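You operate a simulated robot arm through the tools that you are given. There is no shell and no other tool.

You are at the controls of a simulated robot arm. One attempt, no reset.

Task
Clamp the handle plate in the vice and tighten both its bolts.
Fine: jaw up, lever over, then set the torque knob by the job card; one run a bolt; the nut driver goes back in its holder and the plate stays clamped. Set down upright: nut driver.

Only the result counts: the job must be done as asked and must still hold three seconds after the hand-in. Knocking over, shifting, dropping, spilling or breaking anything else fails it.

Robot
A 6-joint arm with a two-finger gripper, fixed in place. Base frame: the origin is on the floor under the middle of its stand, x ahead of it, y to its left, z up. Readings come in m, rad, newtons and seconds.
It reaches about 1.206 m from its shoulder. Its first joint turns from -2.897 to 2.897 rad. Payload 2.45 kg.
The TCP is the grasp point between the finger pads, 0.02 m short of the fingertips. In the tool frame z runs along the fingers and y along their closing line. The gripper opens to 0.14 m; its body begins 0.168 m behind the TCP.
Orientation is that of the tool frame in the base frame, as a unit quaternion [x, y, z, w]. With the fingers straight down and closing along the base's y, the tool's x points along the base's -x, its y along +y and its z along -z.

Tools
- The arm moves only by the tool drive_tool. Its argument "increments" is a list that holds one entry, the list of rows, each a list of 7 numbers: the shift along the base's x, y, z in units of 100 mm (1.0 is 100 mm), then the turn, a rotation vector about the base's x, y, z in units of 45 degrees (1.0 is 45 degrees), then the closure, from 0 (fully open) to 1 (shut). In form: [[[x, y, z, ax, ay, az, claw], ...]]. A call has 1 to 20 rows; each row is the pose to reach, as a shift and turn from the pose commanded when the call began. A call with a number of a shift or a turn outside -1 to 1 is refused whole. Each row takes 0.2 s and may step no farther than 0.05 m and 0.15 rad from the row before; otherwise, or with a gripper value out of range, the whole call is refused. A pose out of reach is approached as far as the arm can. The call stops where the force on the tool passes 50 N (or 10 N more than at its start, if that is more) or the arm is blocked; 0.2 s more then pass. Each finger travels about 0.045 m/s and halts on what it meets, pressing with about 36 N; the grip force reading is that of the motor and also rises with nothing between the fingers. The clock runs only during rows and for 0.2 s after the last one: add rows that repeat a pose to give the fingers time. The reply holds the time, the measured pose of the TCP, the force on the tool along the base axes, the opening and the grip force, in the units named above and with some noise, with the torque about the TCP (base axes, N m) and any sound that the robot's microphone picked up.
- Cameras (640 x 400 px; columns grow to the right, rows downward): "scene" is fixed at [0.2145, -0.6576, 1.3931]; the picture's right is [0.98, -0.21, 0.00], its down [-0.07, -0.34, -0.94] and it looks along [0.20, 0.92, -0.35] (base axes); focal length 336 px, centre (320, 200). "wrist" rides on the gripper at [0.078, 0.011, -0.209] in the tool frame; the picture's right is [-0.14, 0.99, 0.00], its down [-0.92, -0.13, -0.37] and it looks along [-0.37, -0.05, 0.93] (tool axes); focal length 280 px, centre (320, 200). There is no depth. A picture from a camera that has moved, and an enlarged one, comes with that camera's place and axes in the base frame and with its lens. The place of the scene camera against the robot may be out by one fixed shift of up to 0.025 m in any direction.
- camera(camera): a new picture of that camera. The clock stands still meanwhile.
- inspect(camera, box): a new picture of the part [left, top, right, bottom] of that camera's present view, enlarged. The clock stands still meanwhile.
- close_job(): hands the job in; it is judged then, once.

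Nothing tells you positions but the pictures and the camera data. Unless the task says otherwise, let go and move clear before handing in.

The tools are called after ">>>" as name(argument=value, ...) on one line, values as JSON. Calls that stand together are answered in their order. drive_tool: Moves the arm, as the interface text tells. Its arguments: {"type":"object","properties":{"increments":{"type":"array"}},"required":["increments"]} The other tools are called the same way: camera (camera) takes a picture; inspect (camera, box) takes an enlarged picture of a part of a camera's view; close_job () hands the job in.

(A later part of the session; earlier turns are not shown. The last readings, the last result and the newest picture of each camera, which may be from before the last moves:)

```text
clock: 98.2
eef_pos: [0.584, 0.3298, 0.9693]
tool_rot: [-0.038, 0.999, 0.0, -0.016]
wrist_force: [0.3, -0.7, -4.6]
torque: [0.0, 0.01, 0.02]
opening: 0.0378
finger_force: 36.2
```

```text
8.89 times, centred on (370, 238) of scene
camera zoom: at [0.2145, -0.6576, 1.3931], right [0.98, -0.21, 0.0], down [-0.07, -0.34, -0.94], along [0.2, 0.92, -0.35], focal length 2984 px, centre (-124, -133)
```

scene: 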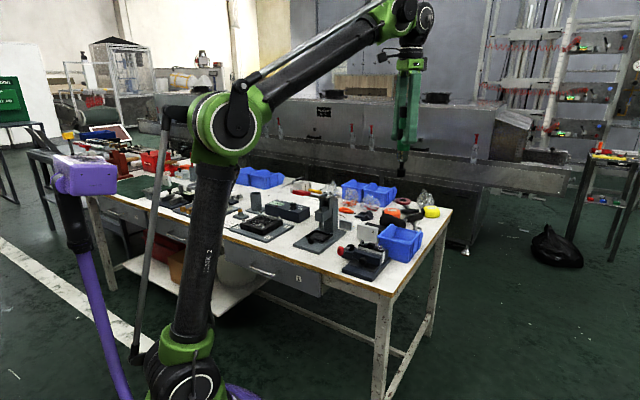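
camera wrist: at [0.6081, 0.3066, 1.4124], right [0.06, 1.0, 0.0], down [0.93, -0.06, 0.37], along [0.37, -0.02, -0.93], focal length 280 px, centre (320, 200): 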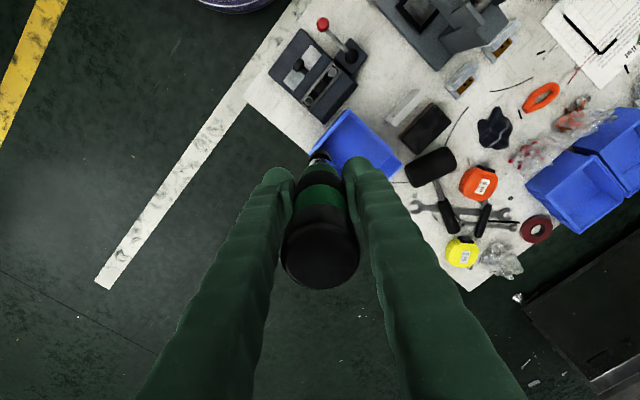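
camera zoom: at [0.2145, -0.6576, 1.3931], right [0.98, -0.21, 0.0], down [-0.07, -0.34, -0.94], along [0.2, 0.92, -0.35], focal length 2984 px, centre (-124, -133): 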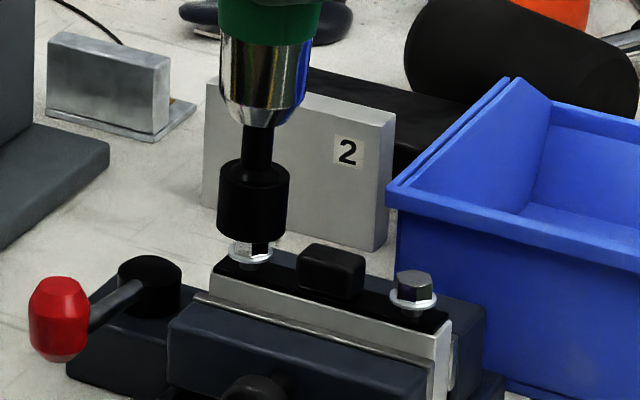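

>>> drive_tool(increments=[[[0, 0, -0.02, 0, 0, 0, 1.0], [0, 0, -0.04, 0, 0, 0, 1.0], [0, 0, -0.04, 0, 0, 0, 1.0]]])

>>> inspect(camera="scene", box=[350, 215, 390, 260])

```text
clock: 99.0
eef_pos: [0.5834, 0.3315, 0.9666]
tool_rot: [-0.037, 0.999, 0.001, -0.015]
wrist_force: [-0.7, 0.2, -3.8]
torque: [-0.02, 0.01, -0.01]
opening: 0.0376
finger_force: 35.6
```

```text
8.89 times, centred on (370, 238) of scene
camera zoom: at [0.2145, -0.6576, 1.3931], right [0.98, -0.21, 0.0], down [-0.07, -0.34, -0.94], along [0.2, 0.92, -0.35], focal length 2984 px, centre (-124, -133)
```

zoom: 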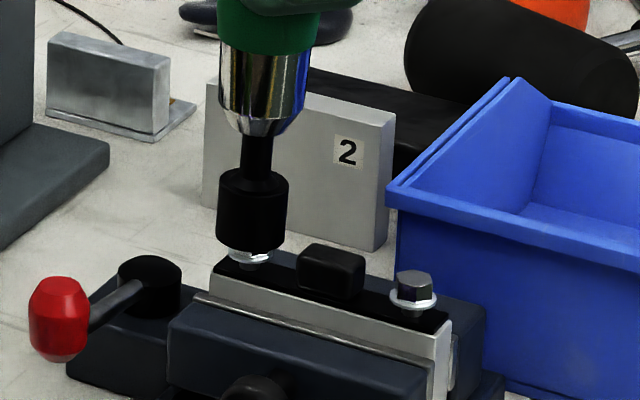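

>>> drive_tool(increments=[[[0, 0, -0.02, 0, 0, 0, 1.0], [0, 0, -0.03, 0, 0, 0, 1.0], [0, 0, -0.03, 0, 0, 0, 1.0]]])

>>> inspect(camera="scene", box=[350, 215, 390, 260])

>>> inspect(camera="scene", box=[265, 190, 320, 230])

```text
clock: 99.8
eef_pos: [0.5837, 0.3305, 0.9641]
tool_rot: [-0.037, 0.999, -0.001, -0.016]
wrist_force: [-1.0, 0.0, -4.4]
torque: [0.02, 0.01, 0.02]
opening: 0.0381
finger_force: 36.0
```

```text
8.89 times, centred on (370, 238) of scene
camera zoom: at [0.2145, -0.6576, 1.3931], right [0.98, -0.21, 0.0], down [-0.07, -0.34, -0.94], along [0.2, 0.92, -0.35], focal length 2984 px, centre (-124, -133)
```

zoom: 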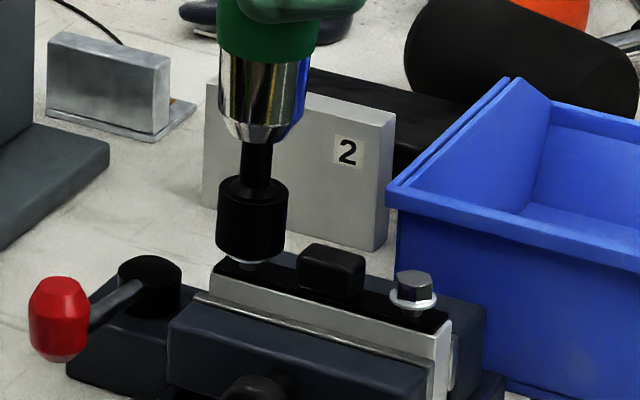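

```text
10.00 times, centred on (292, 210) of scene
camera zoom: at [0.2145, -0.6576, 1.3931], right [0.98, -0.21, 0.0], down [-0.07, -0.34, -0.94], along [0.2, 0.92, -0.35], focal length 3357 px, centre (595, 100)
```

zoom: 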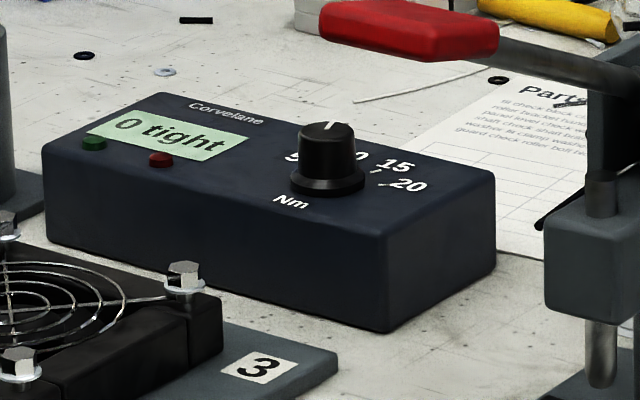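

>>> drive_tool(increments=[[[0, 0, -0.015, 0, 0, 0, 1.0], [0, 0, -0.025, 0, 0, 0, 1.0], [0, 0, -0.025, 0, 0, 0, 1.0]]])

>>> inspect(camera="scene", box=[350, 215, 390, 260])

```text
clock: 100.6
eef_pos: [0.5826, 0.3308, 0.9594]
tool_rot: [-0.038, 0.999, 0.0, -0.016]
wrist_force: [0.6, 0.6, -2.7]
torque: [0.08, -0.01, 0.02]
opening: 0.0378
finger_force: 35.9
```

```text
8.89 times, centred on (370, 238) of scene
camera zoom: at [0.2145, -0.6576, 1.3931], right [0.98, -0.21, 0.0], down [-0.07, -0.34, -0.94], along [0.2, 0.92, -0.35], focal length 2984 px, centre (-124, -133)
```

zoom: 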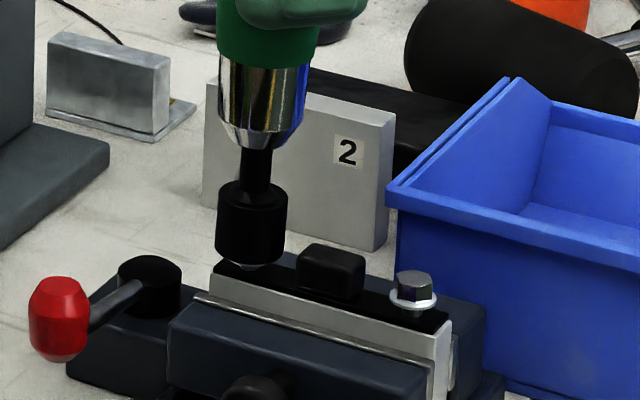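

Contact is beginning. I'll press gently and hold so the driver can run once.

>>> drive_tool(increments=[[[0, 0, -0.01, 0, 0, 0, 1.0], [0, 0, -0.015, 0, 0, 0, 1.0], [0, 0, -0.015, 0, 0, 0, 1.0], [0, 0, -0.015, 0, 0, 0, 1.0], [0, 0, -0.015, 0, 0, 0, 1.0], [0, 0, -0.015, 0, 0, 0, 1.0]]])

>>> inspect(camera="scene", box=[265, 190, 320, 230])

>>> inspect(camera="scene", box=[350, 215, 390, 260])

```text
clock: 102.0
eef_pos: [0.583, 0.3304, 0.959]
tool_rot: [-0.037, 0.999, 0.0, -0.015]
wrist_force: [0.6, 0.3, -3.5]
torque: [0.03, 0.01, 0.0]
opening: 0.0378
finger_force: 35.7
```

```text
10.00 times, centred on (292, 210) of scene
camera zoom: at [0.2145, -0.6576, 1.3931], right [0.98, -0.21, 0.0], down [-0.07, -0.34, -0.94], along [0.2, 0.92, -0.35], focal length 3357 px, centre (595, 100)
```

zoom: 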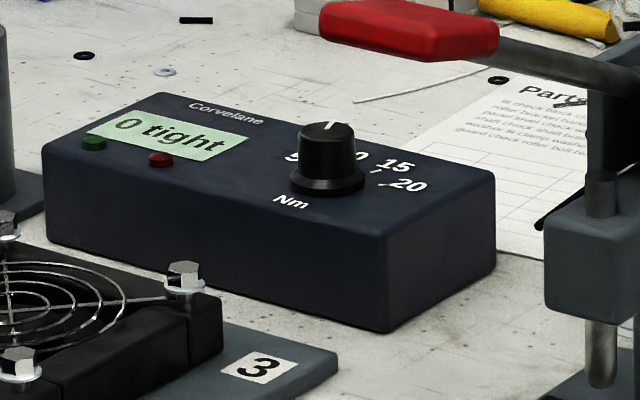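

```text
8.89 times, centred on (370, 238) of scene
camera zoom: at [0.2145, -0.6576, 1.3931], right [0.98, -0.21, 0.0], down [-0.07, -0.34, -0.94], along [0.2, 0.92, -0.35], focal length 2984 px, centre (-124, -133)
```

zoom: 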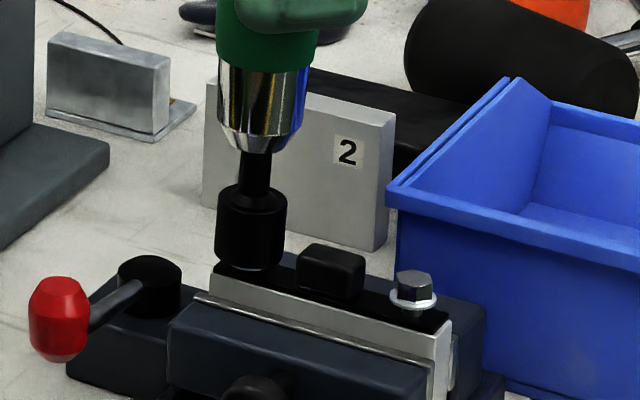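

>>> drive_tool(increments=[[[0, 0, -0.01, 0, 0, 0, 1.0], [0, 0, -0.015, 0, 0, 0, 1.0], [0, 0, -0.015, 0, 0, 0, 1.0], [0, 0, -0.015, 0, 0, 0, 1.0]]])

>>> inspect(camera="scene", box=[265, 190, 320, 230])

>>> inspect(camera="scene", box=[350, 215, 390, 260])

```text
clock: 103.0
eef_pos: [0.5844, 0.3306, 0.9571]
tool_rot: [-0.038, 0.999, 0.0, -0.015]
wrist_force: [-0.2, -0.3, -2.8]
torque: [-0.02, 0.04, -0.04]
opening: 0.0386
finger_force: 36.0
```

```text
10.00 times, centred on (292, 210) of scene
camera zoom: at [0.2145, -0.6576, 1.3931], right [0.98, -0.21, 0.0], down [-0.07, -0.34, -0.94], along [0.2, 0.92, -0.35], focal length 3357 px, centre (595, 100)
```

zoom: 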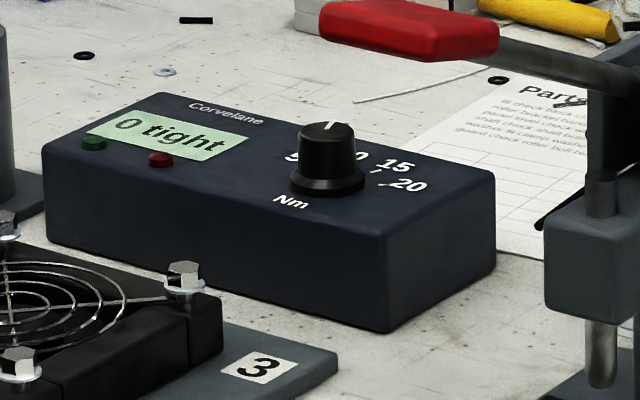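

```text
8.89 times, centred on (370, 238) of scene
camera zoom: at [0.2145, -0.6576, 1.3931], right [0.98, -0.21, 0.0], down [-0.07, -0.34, -0.94], along [0.2, 0.92, -0.35], focal length 2984 px, centre (-124, -133)
```

zoom: 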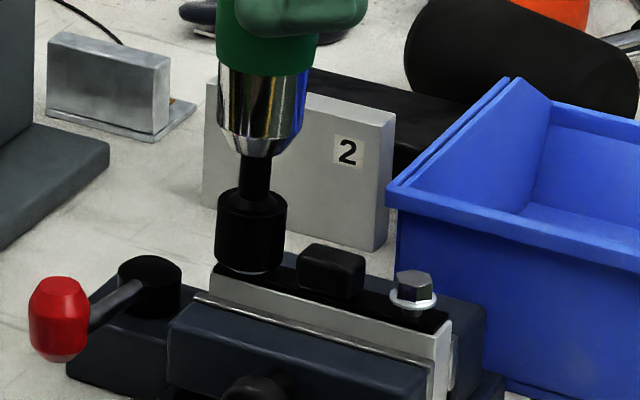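

>>> drive_tool(increments=[[[0, 0, -0.01, 0, 0, 0, 1.0], [0, 0, -0.015, 0, 0, 0, 1.0], [0, 0, -0.015, 0, 0, 0, 1.0]]])

>>> inspect(camera="scene", box=[350, 215, 390, 260])

>>> inspect(camera="scene", box=[265, 190, 320, 230])

```text
clock: 103.8
eef_pos: [0.5829, 0.3304, 0.9563]
tool_rot: [-0.037, 0.999, 0.0, -0.016]
wrist_force: [0.1, -0.4, 1.3]
torque: [0.02, 0.02, -0.02]
opening: 0.0382
finger_force: 36.4
```

```text
8.89 times, centred on (370, 238) of scene
camera zoom: at [0.2145, -0.6576, 1.3931], right [0.98, -0.21, 0.0], down [-0.07, -0.34, -0.94], along [0.2, 0.92, -0.35], focal length 2984 px, centre (-124, -133)
```

zoom: 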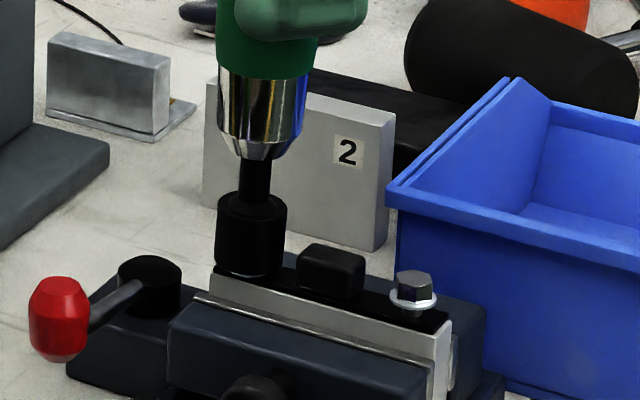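

```text
10.00 times, centred on (292, 210) of scene
camera zoom: at [0.2145, -0.6576, 1.3931], right [0.98, -0.21, 0.0], down [-0.07, -0.34, -0.94], along [0.2, 0.92, -0.35], focal length 3357 px, centre (595, 100)
```

zoom: 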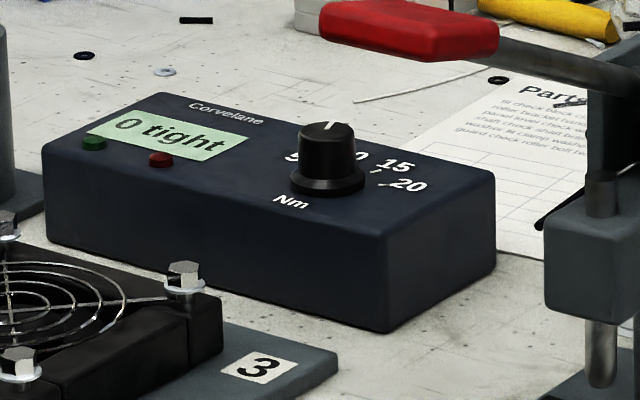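

>>> drive_tool(increments=[[[0, 0, -0.01, 0, 0, 0, 1.0], [0, 0, -0.02, 0, 0, 0, 1.0], [0, 0, -0.02, 0, 0, 0, 1.0], [0, 0, -0.02, 0, 0, 0, 1.0]]])

>>> inspect(camera="scene", box=[350, 215, 390, 260])

>>> inspect(camera="scene", box=[265, 190, 320, 230])

```text
clock: 104.8
eef_pos: [0.5823, 0.3309, 0.954]
tool_rot: [-0.037, 0.999, 0.0, -0.014]
wrist_force: [0.0, 0.7, 26.7]
torque: [0.15, -0.18, 0.05]
opening: 0.038
finger_force: 36.0
```

```text
8.89 times, centred on (370, 238) of scene
camera zoom: at [0.2145, -0.6576, 1.3931], right [0.98, -0.21, 0.0], down [-0.07, -0.34, -0.94], along [0.2, 0.92, -0.35], focal length 2984 px, centre (-124, -133)
```

zoom: 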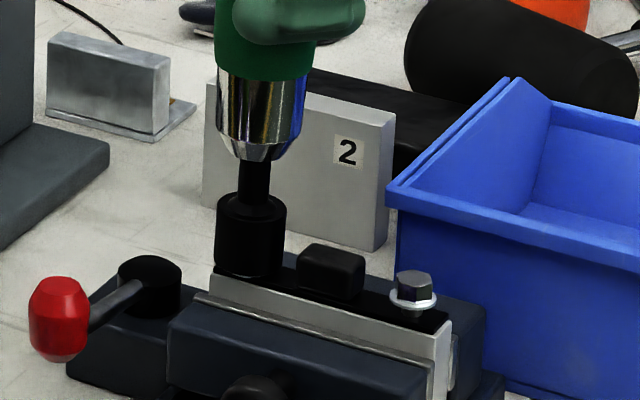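

```text
10.00 times, centred on (292, 210) of scene
camera zoom: at [0.2145, -0.6576, 1.3931], right [0.98, -0.21, 0.0], down [-0.07, -0.34, -0.94], along [0.2, 0.92, -0.35], focal length 3357 px, centre (595, 100)
```

zoom: 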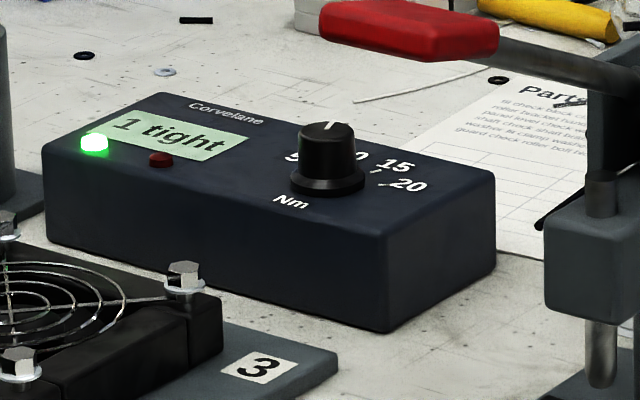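

The controller shows "1 tight" with a green light, so bolt A is done. I'll lift straight up off it.

>>> drive_tool(increments=[[[0, 0, 0.1, 0, 0, 0, 1.0], [0, 0, 0.3, 0, 0, 0, 1.0], [0, 0, 0.5, 0, 0, 0, 1.0], [0, 0, 0.5, 0, 0, 0, 1.0]]])

>>> inspect(camera="scene", box=[265, 190, 320, 230])

>>> inspect(camera="scene", box=[340, 205, 400, 270])

```text
clock: 105.8
eef_pos: [0.5826, 0.3304, 1.0039]
tool_rot: [-0.038, 0.999, 0.0, -0.016]
wrist_force: [-0.8, -0.9, -5.0]
torque: [0.04, -0.01, 0.04]
opening: 0.0376
finger_force: 36.1
```

```text
10.00 times, centred on (292, 210) of scene
camera zoom: at [0.2145, -0.6576, 1.3931], right [0.98, -0.21, 0.0], down [-0.07, -0.34, -0.94], along [0.2, 0.92, -0.35], focal length 3357 px, centre (595, 100)
```

zoom: 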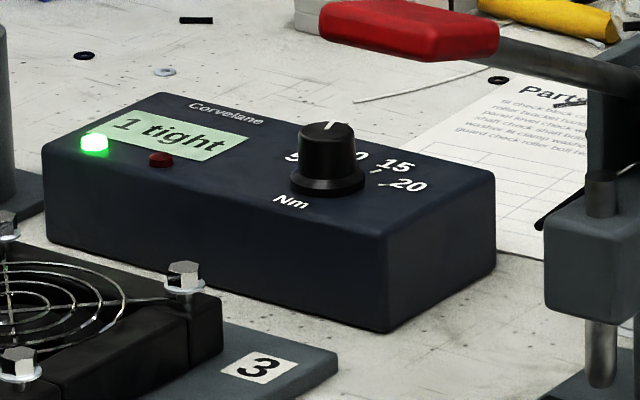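

```text
6.15 times, centred on (370, 238) of scene
camera zoom: at [0.2145, -0.6576, 1.3931], right [0.98, -0.21, 0.0], down [-0.07, -0.34, -0.94], along [0.2, 0.92, -0.35], focal length 2066 px, centre (12, -31)
```

zoom: 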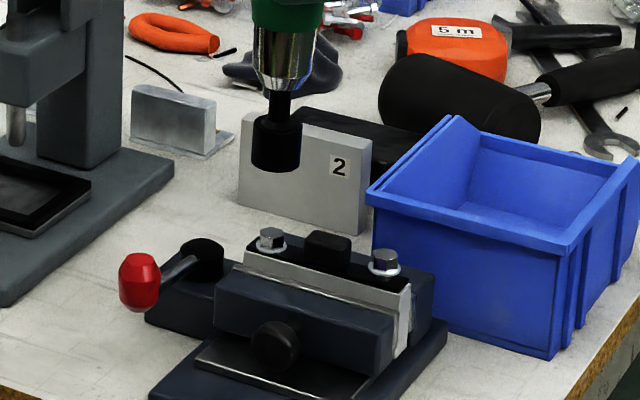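

Now over to bolt B, shifting by the measured bolt spacing.

>>> drive_tool(increments=[[[0.234, -0.236, 0, 0, 0, 0, 1.0], [0.468, -0.472, 0, 0, 0, 0, 1.0], [0.468, -0.472, 0, 0, 0, 0, 1.0], [0.468, -0.472, 0, 0, 0, 0, 1.0]]])

>>> inspect(camera="wrist", box=[295, 130, 345, 170])

>>> inspect(camera="scene", box=[360, 205, 400, 250])

```text
clock: 106.8
eef_pos: [0.6303, 0.2846, 1.0024]
tool_rot: [-0.038, 0.999, 0.0, -0.016]
wrist_force: [-0.4, -0.4, -4.2]
torque: [0.02, 0.06, -0.01]
opening: 0.0379
finger_force: 35.9
```

```text
10.00 times, centred on (320, 150) of wrist
camera zoom: at [0.5562, 0.2889, 1.2158], right [0.06, 1.0, 0.0], down [0.94, -0.06, 0.34], along [0.34, -0.02, -0.94], focal length 2804 px, centre (320, 700)
```

zoom: 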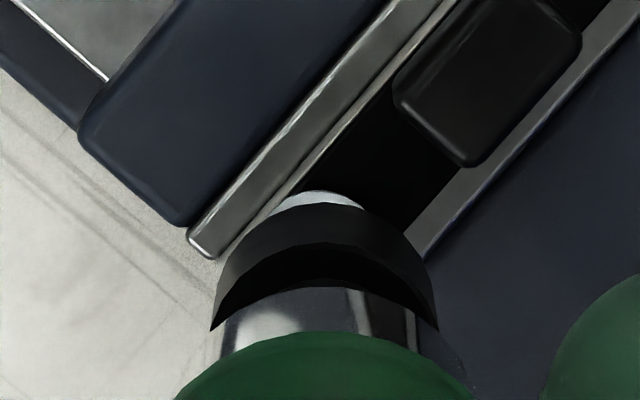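

```text
8.89 times, centred on (380, 228) of scene
camera zoom: at [0.2145, -0.6576, 1.3931], right [0.98, -0.21, 0.0], down [-0.07, -0.34, -0.94], along [0.2, 0.92, -0.35], focal length 2984 px, centre (-213, -44)
```

zoom: 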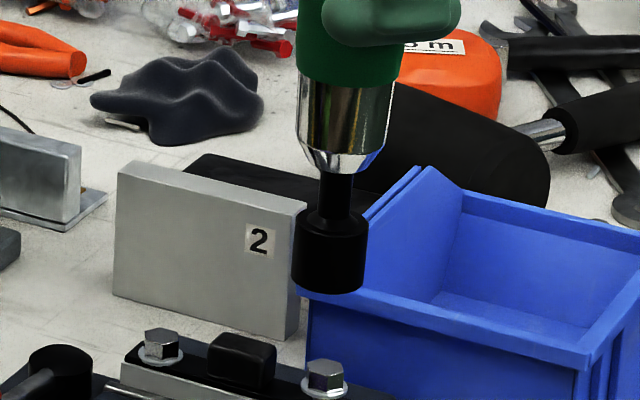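

>>> drive_tool(increments=[[[0.007, -0.007, -0.1, 0, 0, 0, 1.0], [0.007, -0.007, -0.2, 0, 0, 0, 1.0], [0.007, -0.007, -0.25, 0, 0, 0, 1.0], [0.007, -0.007, -0.25, 0, 0, 0, 1.0]]])

>>> inspect(camera="scene", box=[360, 215, 400, 260])

>>> inspect(camera="wrist", box=[295, 130, 345, 170])

```text
clock: 107.8
eef_pos: [0.6307, 0.2836, 0.9791]
tool_rot: [-0.038, 0.999, 0.0, -0.016]
wrist_force: [0.1, 0.2, -5.1]
torque: [-0.02, 0.0, -0.02]
opening: 0.038
finger_force: 35.7
```

```text
8.89 times, centred on (380, 238) of scene
camera zoom: at [0.2145, -0.6576, 1.3931], right [0.98, -0.21, 0.0], down [-0.07, -0.34, -0.94], along [0.2, 0.92, -0.35], focal length 2984 px, centre (-213, -133)
```

zoom: 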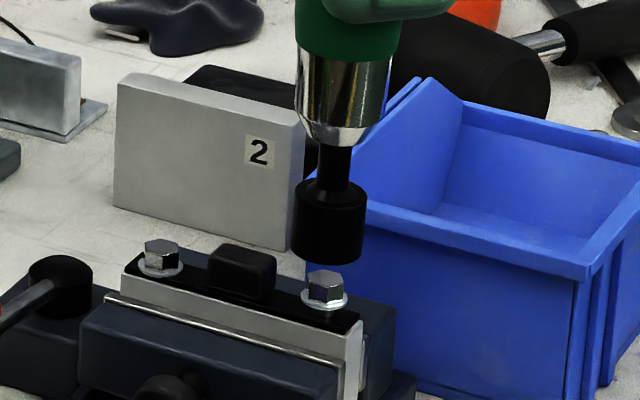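

```text
10.00 times, centred on (320, 150) of wrist
camera zoom: at [0.5571, 0.2883, 1.1912], right [0.06, 1.0, 0.0], down [0.94, -0.06, 0.34], along [0.34, -0.02, -0.94], focal length 2804 px, centre (320, 700)
```

zoom: 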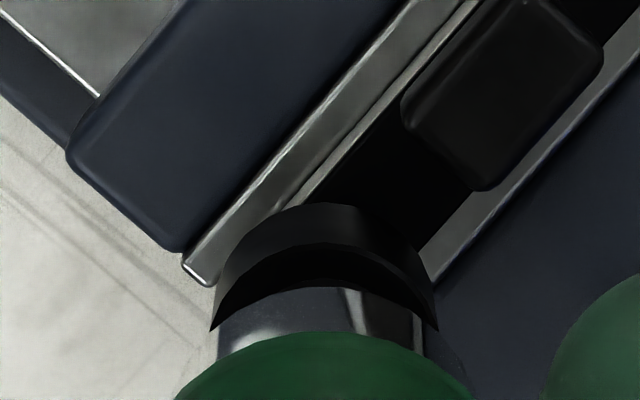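

>>> drive_tool(increments=[[[0, 0, -0.05, 0, 0, 0, 1.0], [0, 0, -0.1, 0, 0, 0, 1.0], [0, 0, -0.15, 0, 0, 0, 1.0], [0, 0, -0.15, 0, 0, 0, 1.0]]])

>>> inspect(camera="scene", box=[360, 215, 400, 260])

```text
clock: 108.8
eef_pos: [0.6307, 0.2829, 0.9633]
tool_rot: [-0.038, 0.999, 0.0, -0.015]
wrist_force: [-0.5, -0.4, -4.6]
torque: [0.01, 0.0, 0.01]
opening: 0.0377
finger_force: 36.1
```

```text
8.89 times, centred on (380, 238) of scene
camera zoom: at [0.2145, -0.6576, 1.3931], right [0.98, -0.21, 0.0], down [-0.07, -0.34, -0.94], along [0.2, 0.92, -0.35], focal length 2984 px, centre (-213, -133)
```

zoom: 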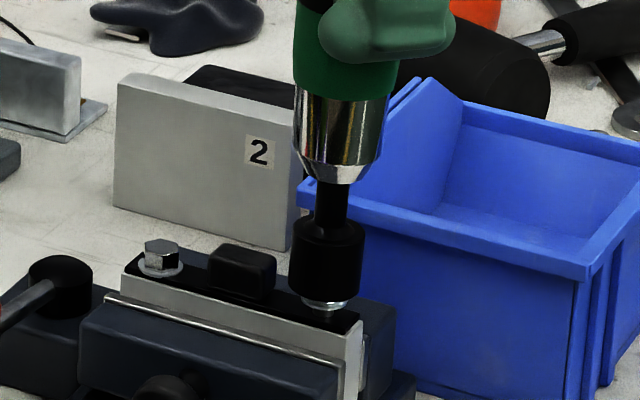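

>>> drive_tool(increments=[[[0, 0, -0.02, 0, 0, 0, 1.0], [0, 0, -0.04, 0, 0, 0, 1.0], [0, 0, -0.055, 0, 0, 0, 1.0], [0, 0, -0.07, 0, 0, 0, 1.0], [0, 0, -0.07, 0, 0, 0, 1.0]]])

>>> inspect(camera="scene", box=[265, 190, 320, 230])

```text
clock: 110.0
eef_pos: [0.6316, 0.2835, 0.9572]
tool_rot: [-0.038, 0.999, 0.002, -0.016]
wrist_force: [-0.6, 0.6, -2.1]
torque: [0.02, 0.04, 0.0]
opening: 0.0377
finger_force: 36.4
```

```text
10.00 times, centred on (292, 210) of scene
camera zoom: at [0.2145, -0.6576, 1.3931], right [0.98, -0.21, 0.0], down [-0.07, -0.34, -0.94], along [0.2, 0.92, -0.35], focal length 3357 px, centre (595, 100)
```

zoom: 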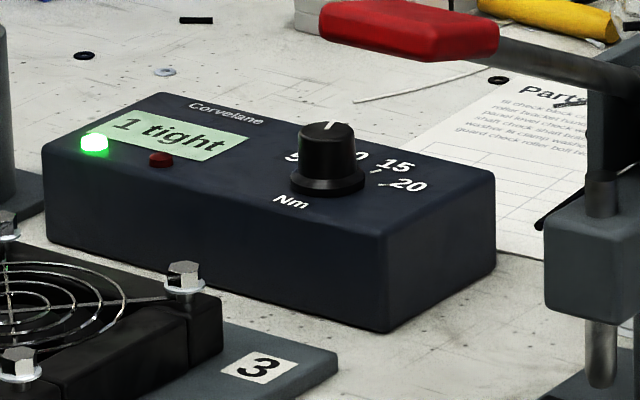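

>>> drive_tool(increments=[[[0, 0, -0.01, 0, 0, 0, 1.0], [0, 0, -0.02, 0, 0, 0, 1.0], [0, 0, -0.03, 0, 0, 0, 1.0], [0, 0, -0.03, 0, 0, 0, 1.0], [0, 0, -0.03, 0, 0, 0, 1.0]]])

>>> inspect(camera="scene", box=[265, 190, 320, 230])

>>> inspect(camera="scene", box=[360, 215, 400, 260])

```text
clock: 111.2
eef_pos: [0.6298, 0.2833, 0.9551]
tool_rot: [-0.037, 0.999, 0.0, -0.015]
wrist_force: [2.4, 1.4, 18.3]
torque: [0.22, -0.43, -0.02]
opening: 0.0378
finger_force: 35.9
```

```text
10.00 times, centred on (292, 210) of scene
camera zoom: at [0.2145, -0.6576, 1.3931], right [0.98, -0.21, 0.0], down [-0.07, -0.34, -0.94], along [0.2, 0.92, -0.35], focal length 3357 px, centre (595, 100)
```

zoom: 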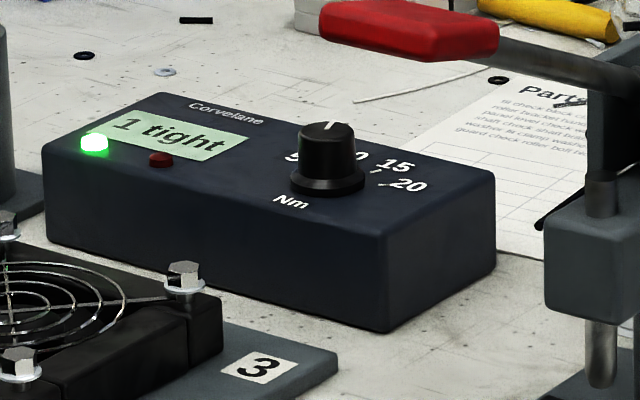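

```text
8.89 times, centred on (380, 238) of scene
camera zoom: at [0.2145, -0.6576, 1.3931], right [0.98, -0.21, 0.0], down [-0.07, -0.34, -0.94], along [0.2, 0.92, -0.35], focal length 2984 px, centre (-213, -133)
```

zoom: 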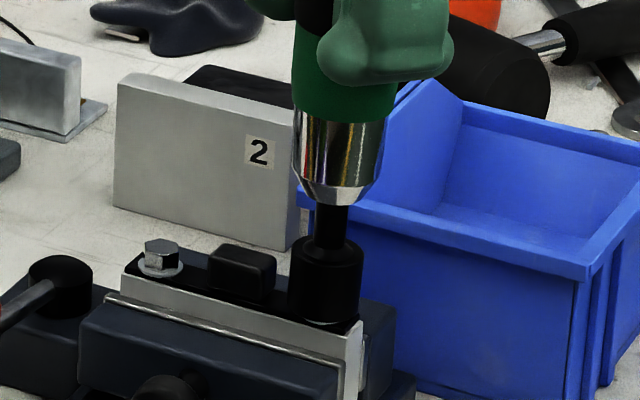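

>>> drive_tool(increments=[[[0, 0, -0.006, 0, 0, 0, 1.0], [0, 0, -0.01, 0, 0, 0, 1.0], [0, 0, -0.01, 0, 0, 0, 1.0], [0, 0, -0.01, 0, 0, 0, 1.0]]])

>>> inspect(camera="scene", box=[265, 190, 320, 230])

>>> inspect(camera="scene", box=[360, 215, 400, 260])

```text
clock: 112.2
eef_pos: [0.6301, 0.2821, 0.9537]
tool_rot: [-0.038, 0.999, 0.0, -0.015]
wrist_force: [-1.8, 2.4, 28.6]
torque: [0.23, 0.01, 0.0]
opening: 0.0374
finger_force: 36.1
```

```text
10.00 times, centred on (292, 210) of scene
camera zoom: at [0.2145, -0.6576, 1.3931], right [0.98, -0.21, 0.0], down [-0.07, -0.34, -0.94], along [0.2, 0.92, -0.35], focal length 3357 px, centre (595, 100)
```

zoom: 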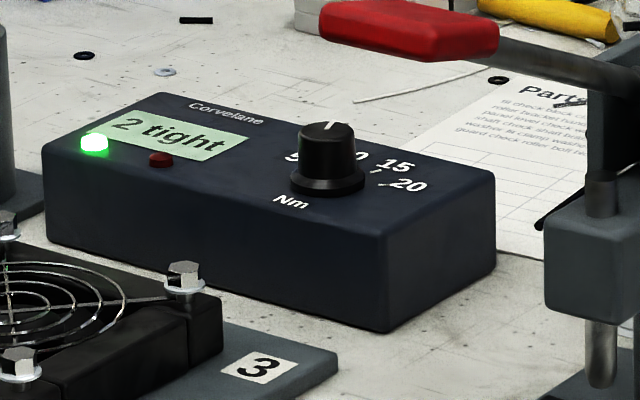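

```text
8.89 times, centred on (380, 238) of scene
camera zoom: at [0.2145, -0.6576, 1.3931], right [0.98, -0.21, 0.0], down [-0.07, -0.34, -0.94], along [0.2, 0.92, -0.35], focal length 2984 px, centre (-213, -133)
```

zoom: 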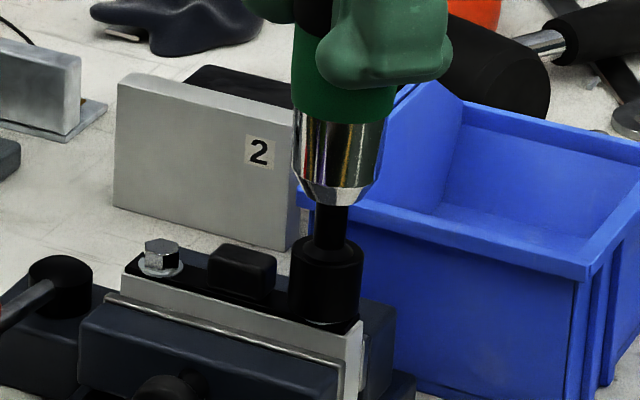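

The controller shows "2 tight", so both bolts are done. I'll lift straight off and carry the driver back toward its holder.

>>> drive_tool(increments=[[[0, 0, 0.1, 0, 0, 0, 1.0], [0, 0, 0.3, 0, 0, 0, 1.0], [0, 0, 0.6, 0, 0, 0, 1.0], [0, 0, 1.0, 0, 0, 0, 1.0], [0, 0, 1.0, 0, 0, 0, 1.0]]])

>>> inspect(camera="scene", box=[340, 205, 400, 270])

>>> inspect(camera="scene", box=[265, 190, 320, 230])

>>> inspect(camera="scene", box=[350, 120, 410, 240])

```text
clock: 113.4
eef_pos: [0.6307, 0.2823, 1.054]
tool_rot: [-0.037, 0.999, 0.001, -0.015]
wrist_force: [0.7, -0.6, -4.8]
torque: [0.01, 0.0, 0.01]
opening: 0.0377
finger_force: 36.0
```

```text
6.15 times, centred on (370, 238) of scene
camera zoom: at [0.2145, -0.6576, 1.3931], right [0.98, -0.21, 0.0], down [-0.07, -0.34, -0.94], along [0.2, 0.92, -0.35], focal length 2066 px, centre (12, -31)
```

zoom: 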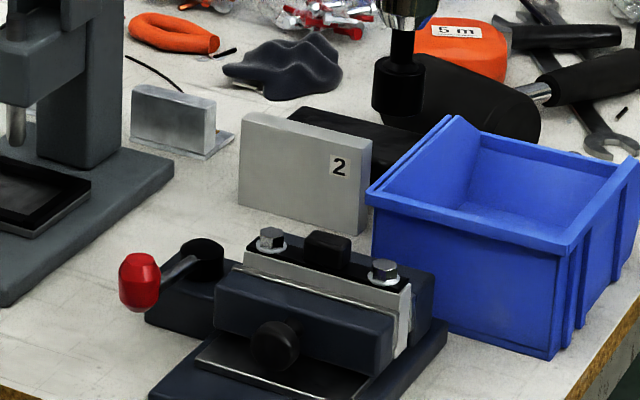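

```text
10.00 times, centred on (292, 210) of scene
camera zoom: at [0.2145, -0.6576, 1.3931], right [0.98, -0.21, 0.0], down [-0.07, -0.34, -0.94], along [0.2, 0.92, -0.35], focal length 3357 px, centre (595, 100)
```

zoom: 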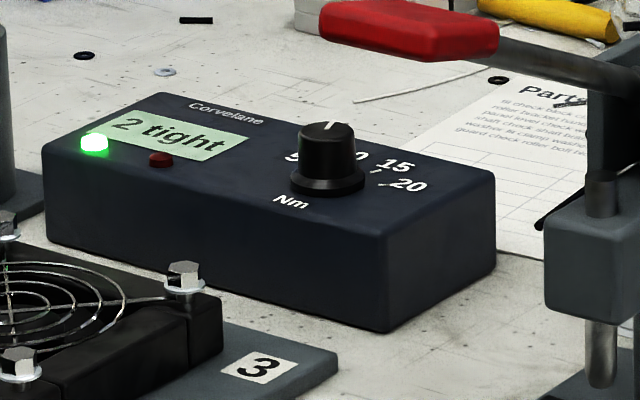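

```text
3.33 times, centred on (380, 180) of scene
camera zoom: at [0.2145, -0.6576, 1.3931], right [0.98, -0.21, 0.0], down [-0.07, -0.34, -0.94], along [0.2, 0.92, -0.35], focal length 1119 px, centre (120, 267)
```

zoom: 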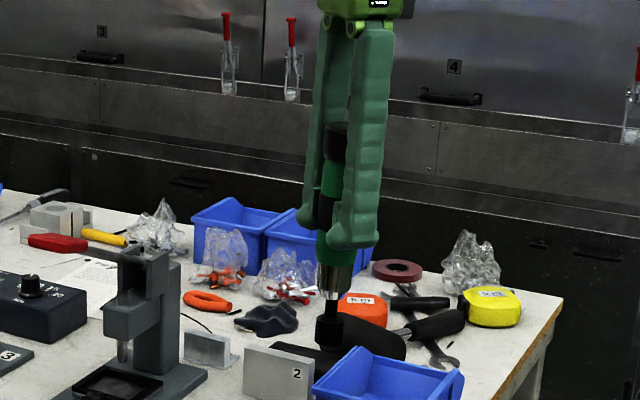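

>>> drive_tool(increments=[[[0, 0, 0.4, 0, -0.04, 0, 1.0], [0, 0, 0.8, 0, -0.04, 0, 1.0], [0, 0, 1.0, 0, -0.04, 0, 1.0]]])

>>> drive_tool(increments=[[[0, 0, 0.4, 0, 0, 0, 1.0], [-0.2, 0.33, 0.48, 0, 0, 0, 1.0], [-0.4, 0.66, 0.48, 0, 0, 0, 1.0], [-0.6, 0.99, 0.48, 0, 0, 0, 1.0]]])

>>> drive_tool(increments=[[[-0.24, 0.33, 0, 0, 0, 0, 1.0], [-0.48, 0.66, 0, 0, 0, 0, 1.0], [-0.72, 0.99, 0, 0, 0, 0, 1.0]]])

>>> drive_tool(increments=[[[-0.24, 0.33, 0, 0, 0, 0, 1.0], [-0.48, 0.66, 0, 0, 0, 0, 1.0], [-0.72, 0.99, 0, 0, 0, 0, 1.0]]])

>>> drive_tool(increments=[[[-0.24, 0.33, -0.1, 0, 0, 0, 1.0], [-0.48, 0.66, -0.2, 0, 0, 0, 1.0], [-0.7, 0.97, -0.3, 0, 0, 0, 1.0], [-0.7, 0.97, -0.3, 0, 0, 0, 1.0]]])

>>> camera(camera="wrist")

```text
clock: 114.2
eef_pos: [0.6321, 0.2827, 1.1545]
tool_rot: [-0.037, 0.999, 0.001, 0.001]
wrist_force: [0.4, 0.3, -4.5]
torque: [-0.02, 0.02, -0.04]
opening: 0.0376
finger_force: 36.5
```

```text
clock: 115.2
eef_pos: [0.5701, 0.3824, 1.1993]
tool_rot: [-0.037, 0.999, -0.001, 0.001]
wrist_force: [0.2, -0.4, -4.6]
torque: [0.02, 0.04, -0.03]
opening: 0.0381
finger_force: 35.6
```

```text
clock: 116.0
eef_pos: [0.4985, 0.479, 1.2019]
tool_rot: [-0.037, 0.999, 0.0, 0.001]
wrist_force: [0.4, -0.8, -5.4]
torque: [0.08, 0.06, -0.01]
opening: 0.0376
finger_force: 35.9
```

```text
clock: 116.8
eef_pos: [0.4271, 0.5789, 1.2006]
tool_rot: [-0.037, 0.999, 0.001, 0.0]
wrist_force: [-0.7, -0.8, -4.5]
torque: [0.05, 0.09, -0.04]
opening: 0.0376
finger_force: 35.6
```

```text
clock: 117.8
eef_pos: [0.3566, 0.6773, 1.1716]
tool_rot: [-0.038, 0.999, 0.0, 0.0]
wrist_force: [-0.5, 0.7, -4.8]
torque: [0.02, 0.02, -0.02]
opening: 0.0376
finger_force: 35.6
```

```text
taken
camera wrist: at [0.2759, 0.6817, 1.3814], right [0.06, 1.0, 0.0], down [0.93, -0.06, 0.37], along [0.37, -0.02, -0.93], focal length 280 px, centre (320, 200)
```

wrist: 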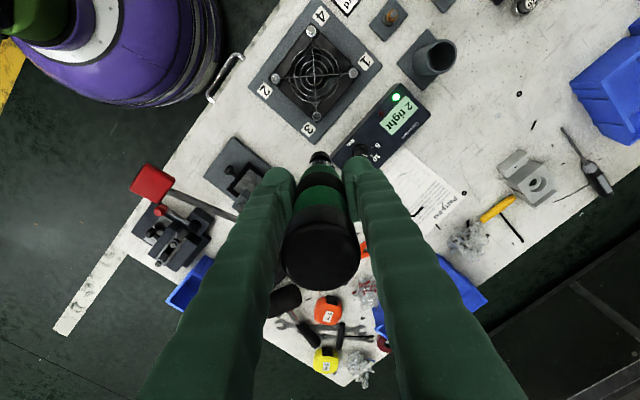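

>>> drive_tool(increments=[[[-0.18, 0.33, -0.15, 0, 0, 0, 1.0], [-0.36, 0.66, -0.3, 0, 0, 0, 1.0], [-0.54, 0.98, -0.45, 0, 0, 0, 1.0]]])

>>> drive_tool(increments=[[[-0.18, 0.33, -0.15, 0, 0, 0, 1.0], [-0.36, 0.66, -0.3, 0, 0, 0, 1.0], [-0.54, 0.98, -0.45, 0, 0, 0, 1.0], [-0.54, 0.98, -0.45, 0, 0, 0, 1.0]]])

>>> camera(camera="wrist")

>>> inspect(camera="scene", box=[225, 110, 285, 215])

```text
clock: 118.6
eef_pos: [0.3024, 0.7748, 1.1262]
tool_rot: [-0.037, 0.999, 0.0, 0.0]
wrist_force: [-0.4, -0.6, -4.5]
torque: [0.09, 0.05, 0.04]
opening: 0.0377
finger_force: 35.7
```

```text
clock: 119.6
eef_pos: [0.2479, 0.8728, 1.0811]
tool_rot: [-0.038, 0.999, 0.001, 0.0]
wrist_force: [0.9, 0.0, -4.6]
torque: [0.0, 0.0, -0.03]
opening: 0.0375
finger_force: 35.9
```

```text
taken
camera wrist: at [0.1682, 0.8786, 1.2908], right [0.06, 1.0, 0.0], down [0.93, -0.06, 0.37], along [0.37, -0.02, -0.93], focal length 280 px, centre (320, 200)
```

wrist: 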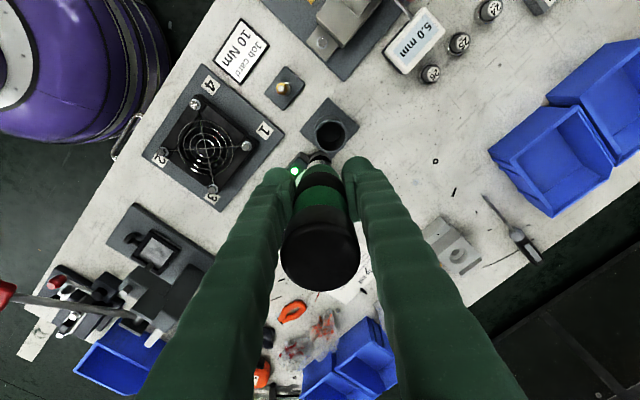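

```text
3.81 times, centred on (255, 162) of scene
camera zoom: at [0.2145, -0.6576, 1.3931], right [0.98, -0.21, 0.0], down [-0.07, -0.34, -0.94], along [0.2, 0.92, -0.35], focal length 1279 px, centre (568, 343)
```

zoom: 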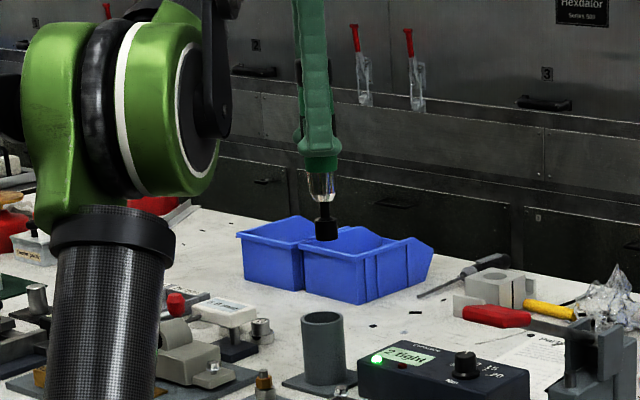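

>>> drive_tool(increments=[[[-0.05, 0.08, 0, 0, 0, 0, 1.0], [-0.101, 0.167, 0, 0, 0, 0, 1.0], [-0.101, 0.167, 0, 0, 0, 0, 1.0], [-0.101, 0.167, 0, 0, 0, 0, 1.0]]])

>>> camera(camera="wrist")

>>> inspect(camera="wrist", box=[280, 100, 360, 180])

>>> inspect(camera="scene", box=[235, 150, 275, 215])

```text
clock: 120.6
eef_pos: [0.2384, 0.8912, 1.0804]
tool_rot: [-0.037, 0.999, 0.0, 0.0]
wrist_force: [-0.4, 0.2, -3.9]
torque: [-0.02, 0.01, -0.02]
opening: 0.0375
finger_force: 36.0
```

```text
taken
camera wrist: at [0.1582, 0.8953, 1.2912], right [0.06, 1.0, 0.0], down [0.93, -0.06, 0.37], along [0.37, -0.02, -0.93], focal length 280 px, centre (320, 200)
```

wrist: 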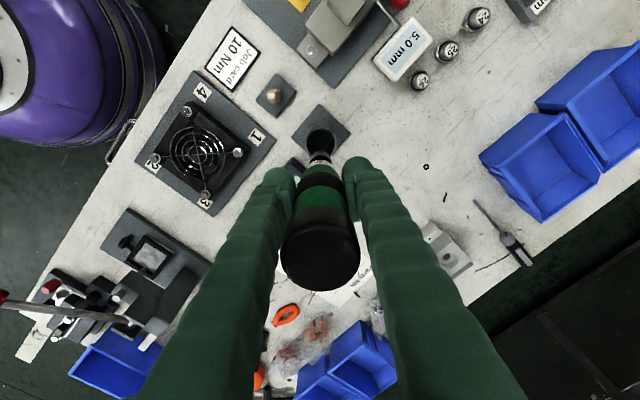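

```text
5.00 times, centred on (320, 140) of wrist
camera zoom: at [0.1582, 0.8953, 1.2912], right [0.06, 1.0, 0.0], down [0.93, -0.06, 0.37], along [0.37, -0.02, -0.93], focal length 1402 px, centre (320, 500)
```

zoom: 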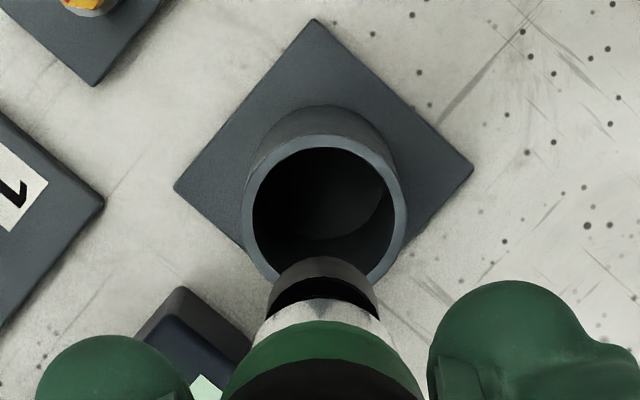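

```text
6.15 times, centred on (255, 182) of scene
camera zoom: at [0.2145, -0.6576, 1.3931], right [0.98, -0.21, 0.0], down [-0.07, -0.34, -0.94], along [0.2, 0.92, -0.35], focal length 2066 px, centre (720, 308)
```

zoom: 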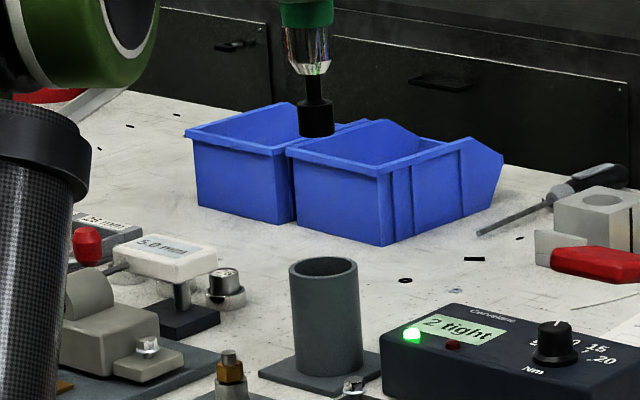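

>>> inspect(camera="wrist", box=[280, 140, 360, 200])

>>> inspect(camera="scene", box=[235, 130, 275, 180])

```text
6.67 times, centred on (320, 170) of wrist
camera zoom: at [0.1582, 0.8953, 1.2912], right [0.06, 1.0, 0.0], down [0.93, -0.06, 0.37], along [0.37, -0.02, -0.93], focal length 1869 px, centre (320, 400)
```

zoom: 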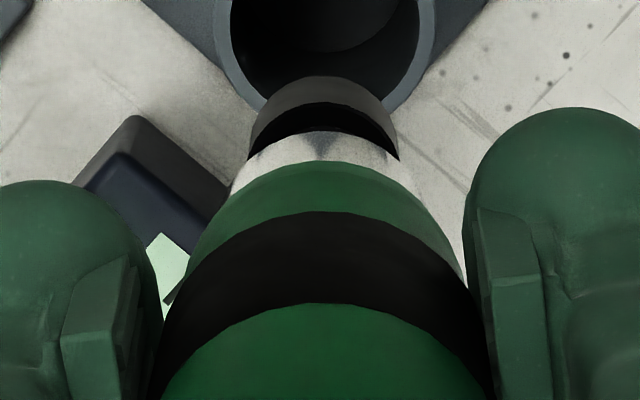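

```text
8.00 times, centred on (255, 155) of scene
camera zoom: at [0.2145, -0.6576, 1.3931], right [0.98, -0.21, 0.0], down [-0.07, -0.34, -0.94], along [0.2, 0.92, -0.35], focal length 2686 px, centre (840, 560)
```

zoom: 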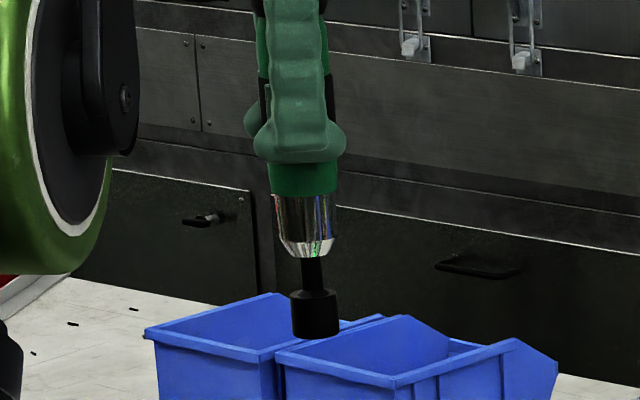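

The driver tilted about 1° and slid up 2 mm in the grip during pressing, so the socket is about 2 mm off the tube centre. I'll tilt the tool 1° to make it upright again and re-check.

>>> drive_tool(increments=[[[0, 0, 0, 0, 0.0225, 0, 1.0], [0, 0, 0, 0, 0.0225, 0, 1.0], [0, 0, 0, 0, 0.0225, 0, 1.0]]])

>>> inspect(camera="scene", box=[235, 130, 275, 180])

>>> inspect(camera="scene", box=[235, 150, 275, 215])

>>> inspect(camera="wrist", box=[280, 100, 360, 180])

```text
clock: 121.4
eef_pos: [0.2381, 0.8901, 1.0803]
tool_rot: [-0.037, 0.999, 0.0, -0.009]
wrist_force: [0.4, 0.4, -5.2]
torque: [0.05, 0.02, 0.0]
opening: 0.0378
finger_force: 35.7
```

```text
8.00 times, centred on (255, 155) of scene
camera zoom: at [0.2145, -0.6576, 1.3931], right [0.98, -0.21, 0.0], down [-0.07, -0.34, -0.94], along [0.2, 0.92, -0.35], focal length 2686 px, centre (840, 560)
```

zoom: 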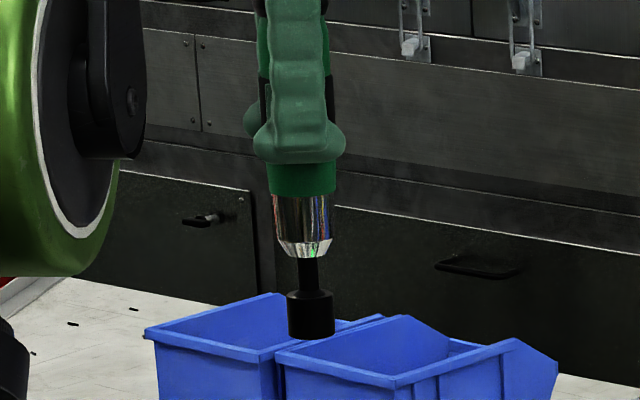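

```text
6.15 times, centred on (255, 182) of scene
camera zoom: at [0.2145, -0.6576, 1.3931], right [0.98, -0.21, 0.0], down [-0.07, -0.34, -0.94], along [0.2, 0.92, -0.35], focal length 2066 px, centre (720, 308)
```

zoom: 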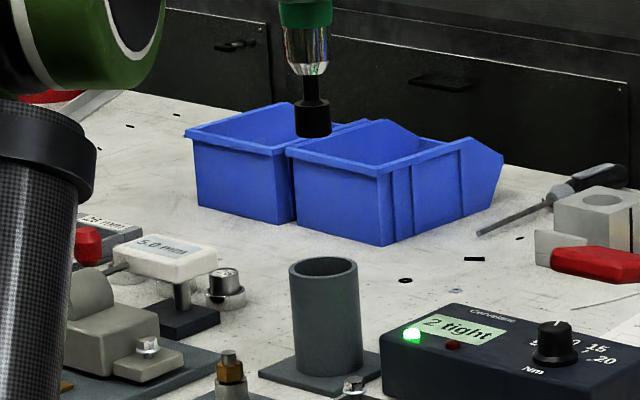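

```text
5.00 times, centred on (320, 140) of wrist
camera zoom: at [0.1618, 0.8952, 1.2925], right [0.06, 1.0, 0.0], down [0.93, -0.06, 0.35], along [0.35, -0.02, -0.94], focal length 1402 px, centre (320, 500)
```

zoom: 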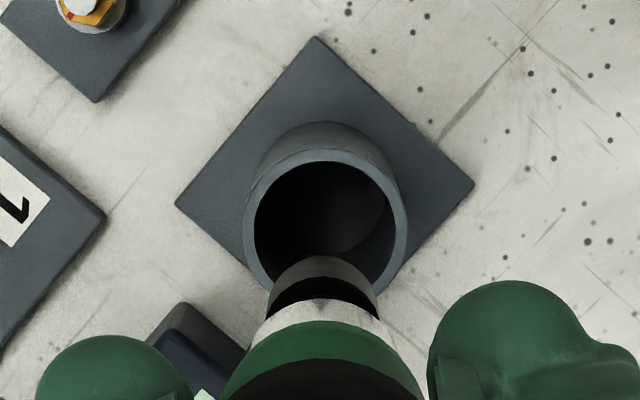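

The socket is now centred over the tube in both views. I'll lower toward it.

>>> drive_tool(increments=[[[0, 0, -0.3, 0, 0, 0, 1.0], [0, 0, -0.6, 0, 0, 0, 1.0], [0, 0, -0.8, 0, 0, 0, 1.0], [0, 0, -0.8, 0, 0, 0, 1.0]]])

>>> inspect(camera="scene", box=[235, 150, 275, 215])

>>> inspect(camera="wrist", box=[280, 100, 360, 180])

```text
clock: 122.4
eef_pos: [0.2379, 0.8902, 1.0001]
tool_rot: [-0.038, 0.999, -0.001, -0.008]
wrist_force: [0.1, -0.4, -4.2]
torque: [0.03, 0.0, 0.01]
opening: 0.0376
finger_force: 36.0
```

```text
6.15 times, centred on (255, 182) of scene
camera zoom: at [0.2145, -0.6576, 1.3931], right [0.98, -0.21, 0.0], down [-0.07, -0.34, -0.94], along [0.2, 0.92, -0.35], focal length 2066 px, centre (720, 308)
```

zoom: 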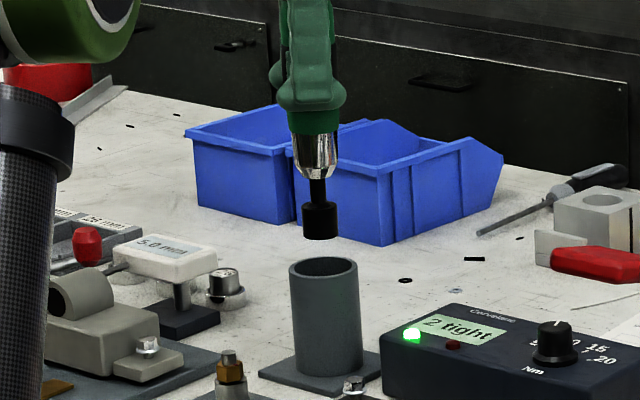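

```text
5.00 times, centred on (320, 140) of wrist
camera zoom: at [0.1615, 0.895, 1.2119], right [0.06, 1.0, 0.0], down [0.93, -0.06, 0.35], along [0.35, -0.02, -0.94], focal length 1402 px, centre (320, 500)
```

zoom: 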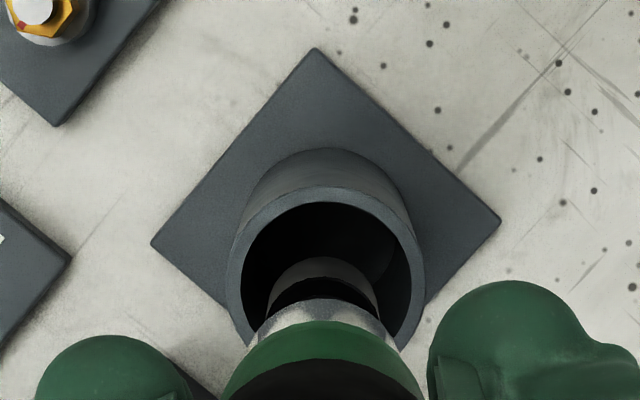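

>>> drive_tool(increments=[[[0, 0.005, -0.2, 0, 0, 0, 1.0], [0, 0.005, -0.4, 0, 0, 0, 1.0], [0, 0.005, -0.5, 0, 0, 0, 1.0], [0, 0.005, -0.5, 0, 0, 0, 1.0]]])

>>> inspect(camera="scene", box=[235, 150, 275, 215])

>>> inspect(camera="wrist", box=[280, 100, 360, 180])

```text
clock: 123.4
eef_pos: [0.2386, 0.89, 0.9501]
tool_rot: [-0.037, 0.999, 0.0, -0.008]
wrist_force: [0.9, -0.2, -4.3]
torque: [0.03, 0.0, 0.0]
opening: 0.0376
finger_force: 36.0
```

```text
6.15 times, centred on (255, 182) of scene
camera zoom: at [0.2145, -0.6576, 1.3931], right [0.98, -0.21, 0.0], down [-0.07, -0.34, -0.94], along [0.2, 0.92, -0.35], focal length 2066 px, centre (720, 308)
```

zoom: 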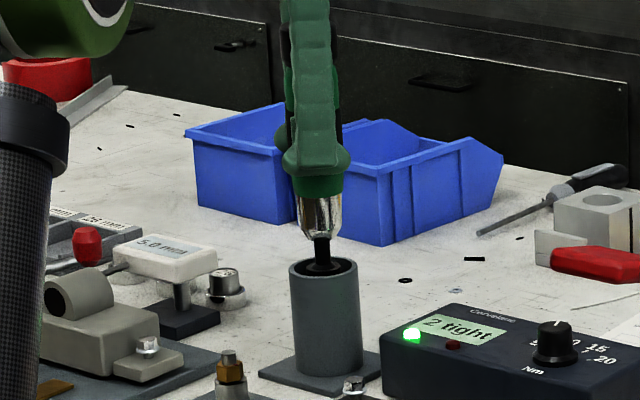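

```text
5.00 times, centred on (320, 140) of wrist
camera zoom: at [0.1615, 0.8953, 1.1623], right [0.06, 1.0, 0.0], down [0.93, -0.06, 0.35], along [0.35, -0.02, -0.94], focal length 1402 px, centre (320, 500)
```

zoom: 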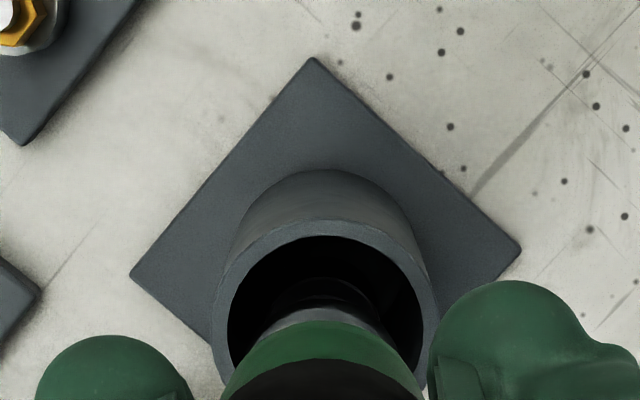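

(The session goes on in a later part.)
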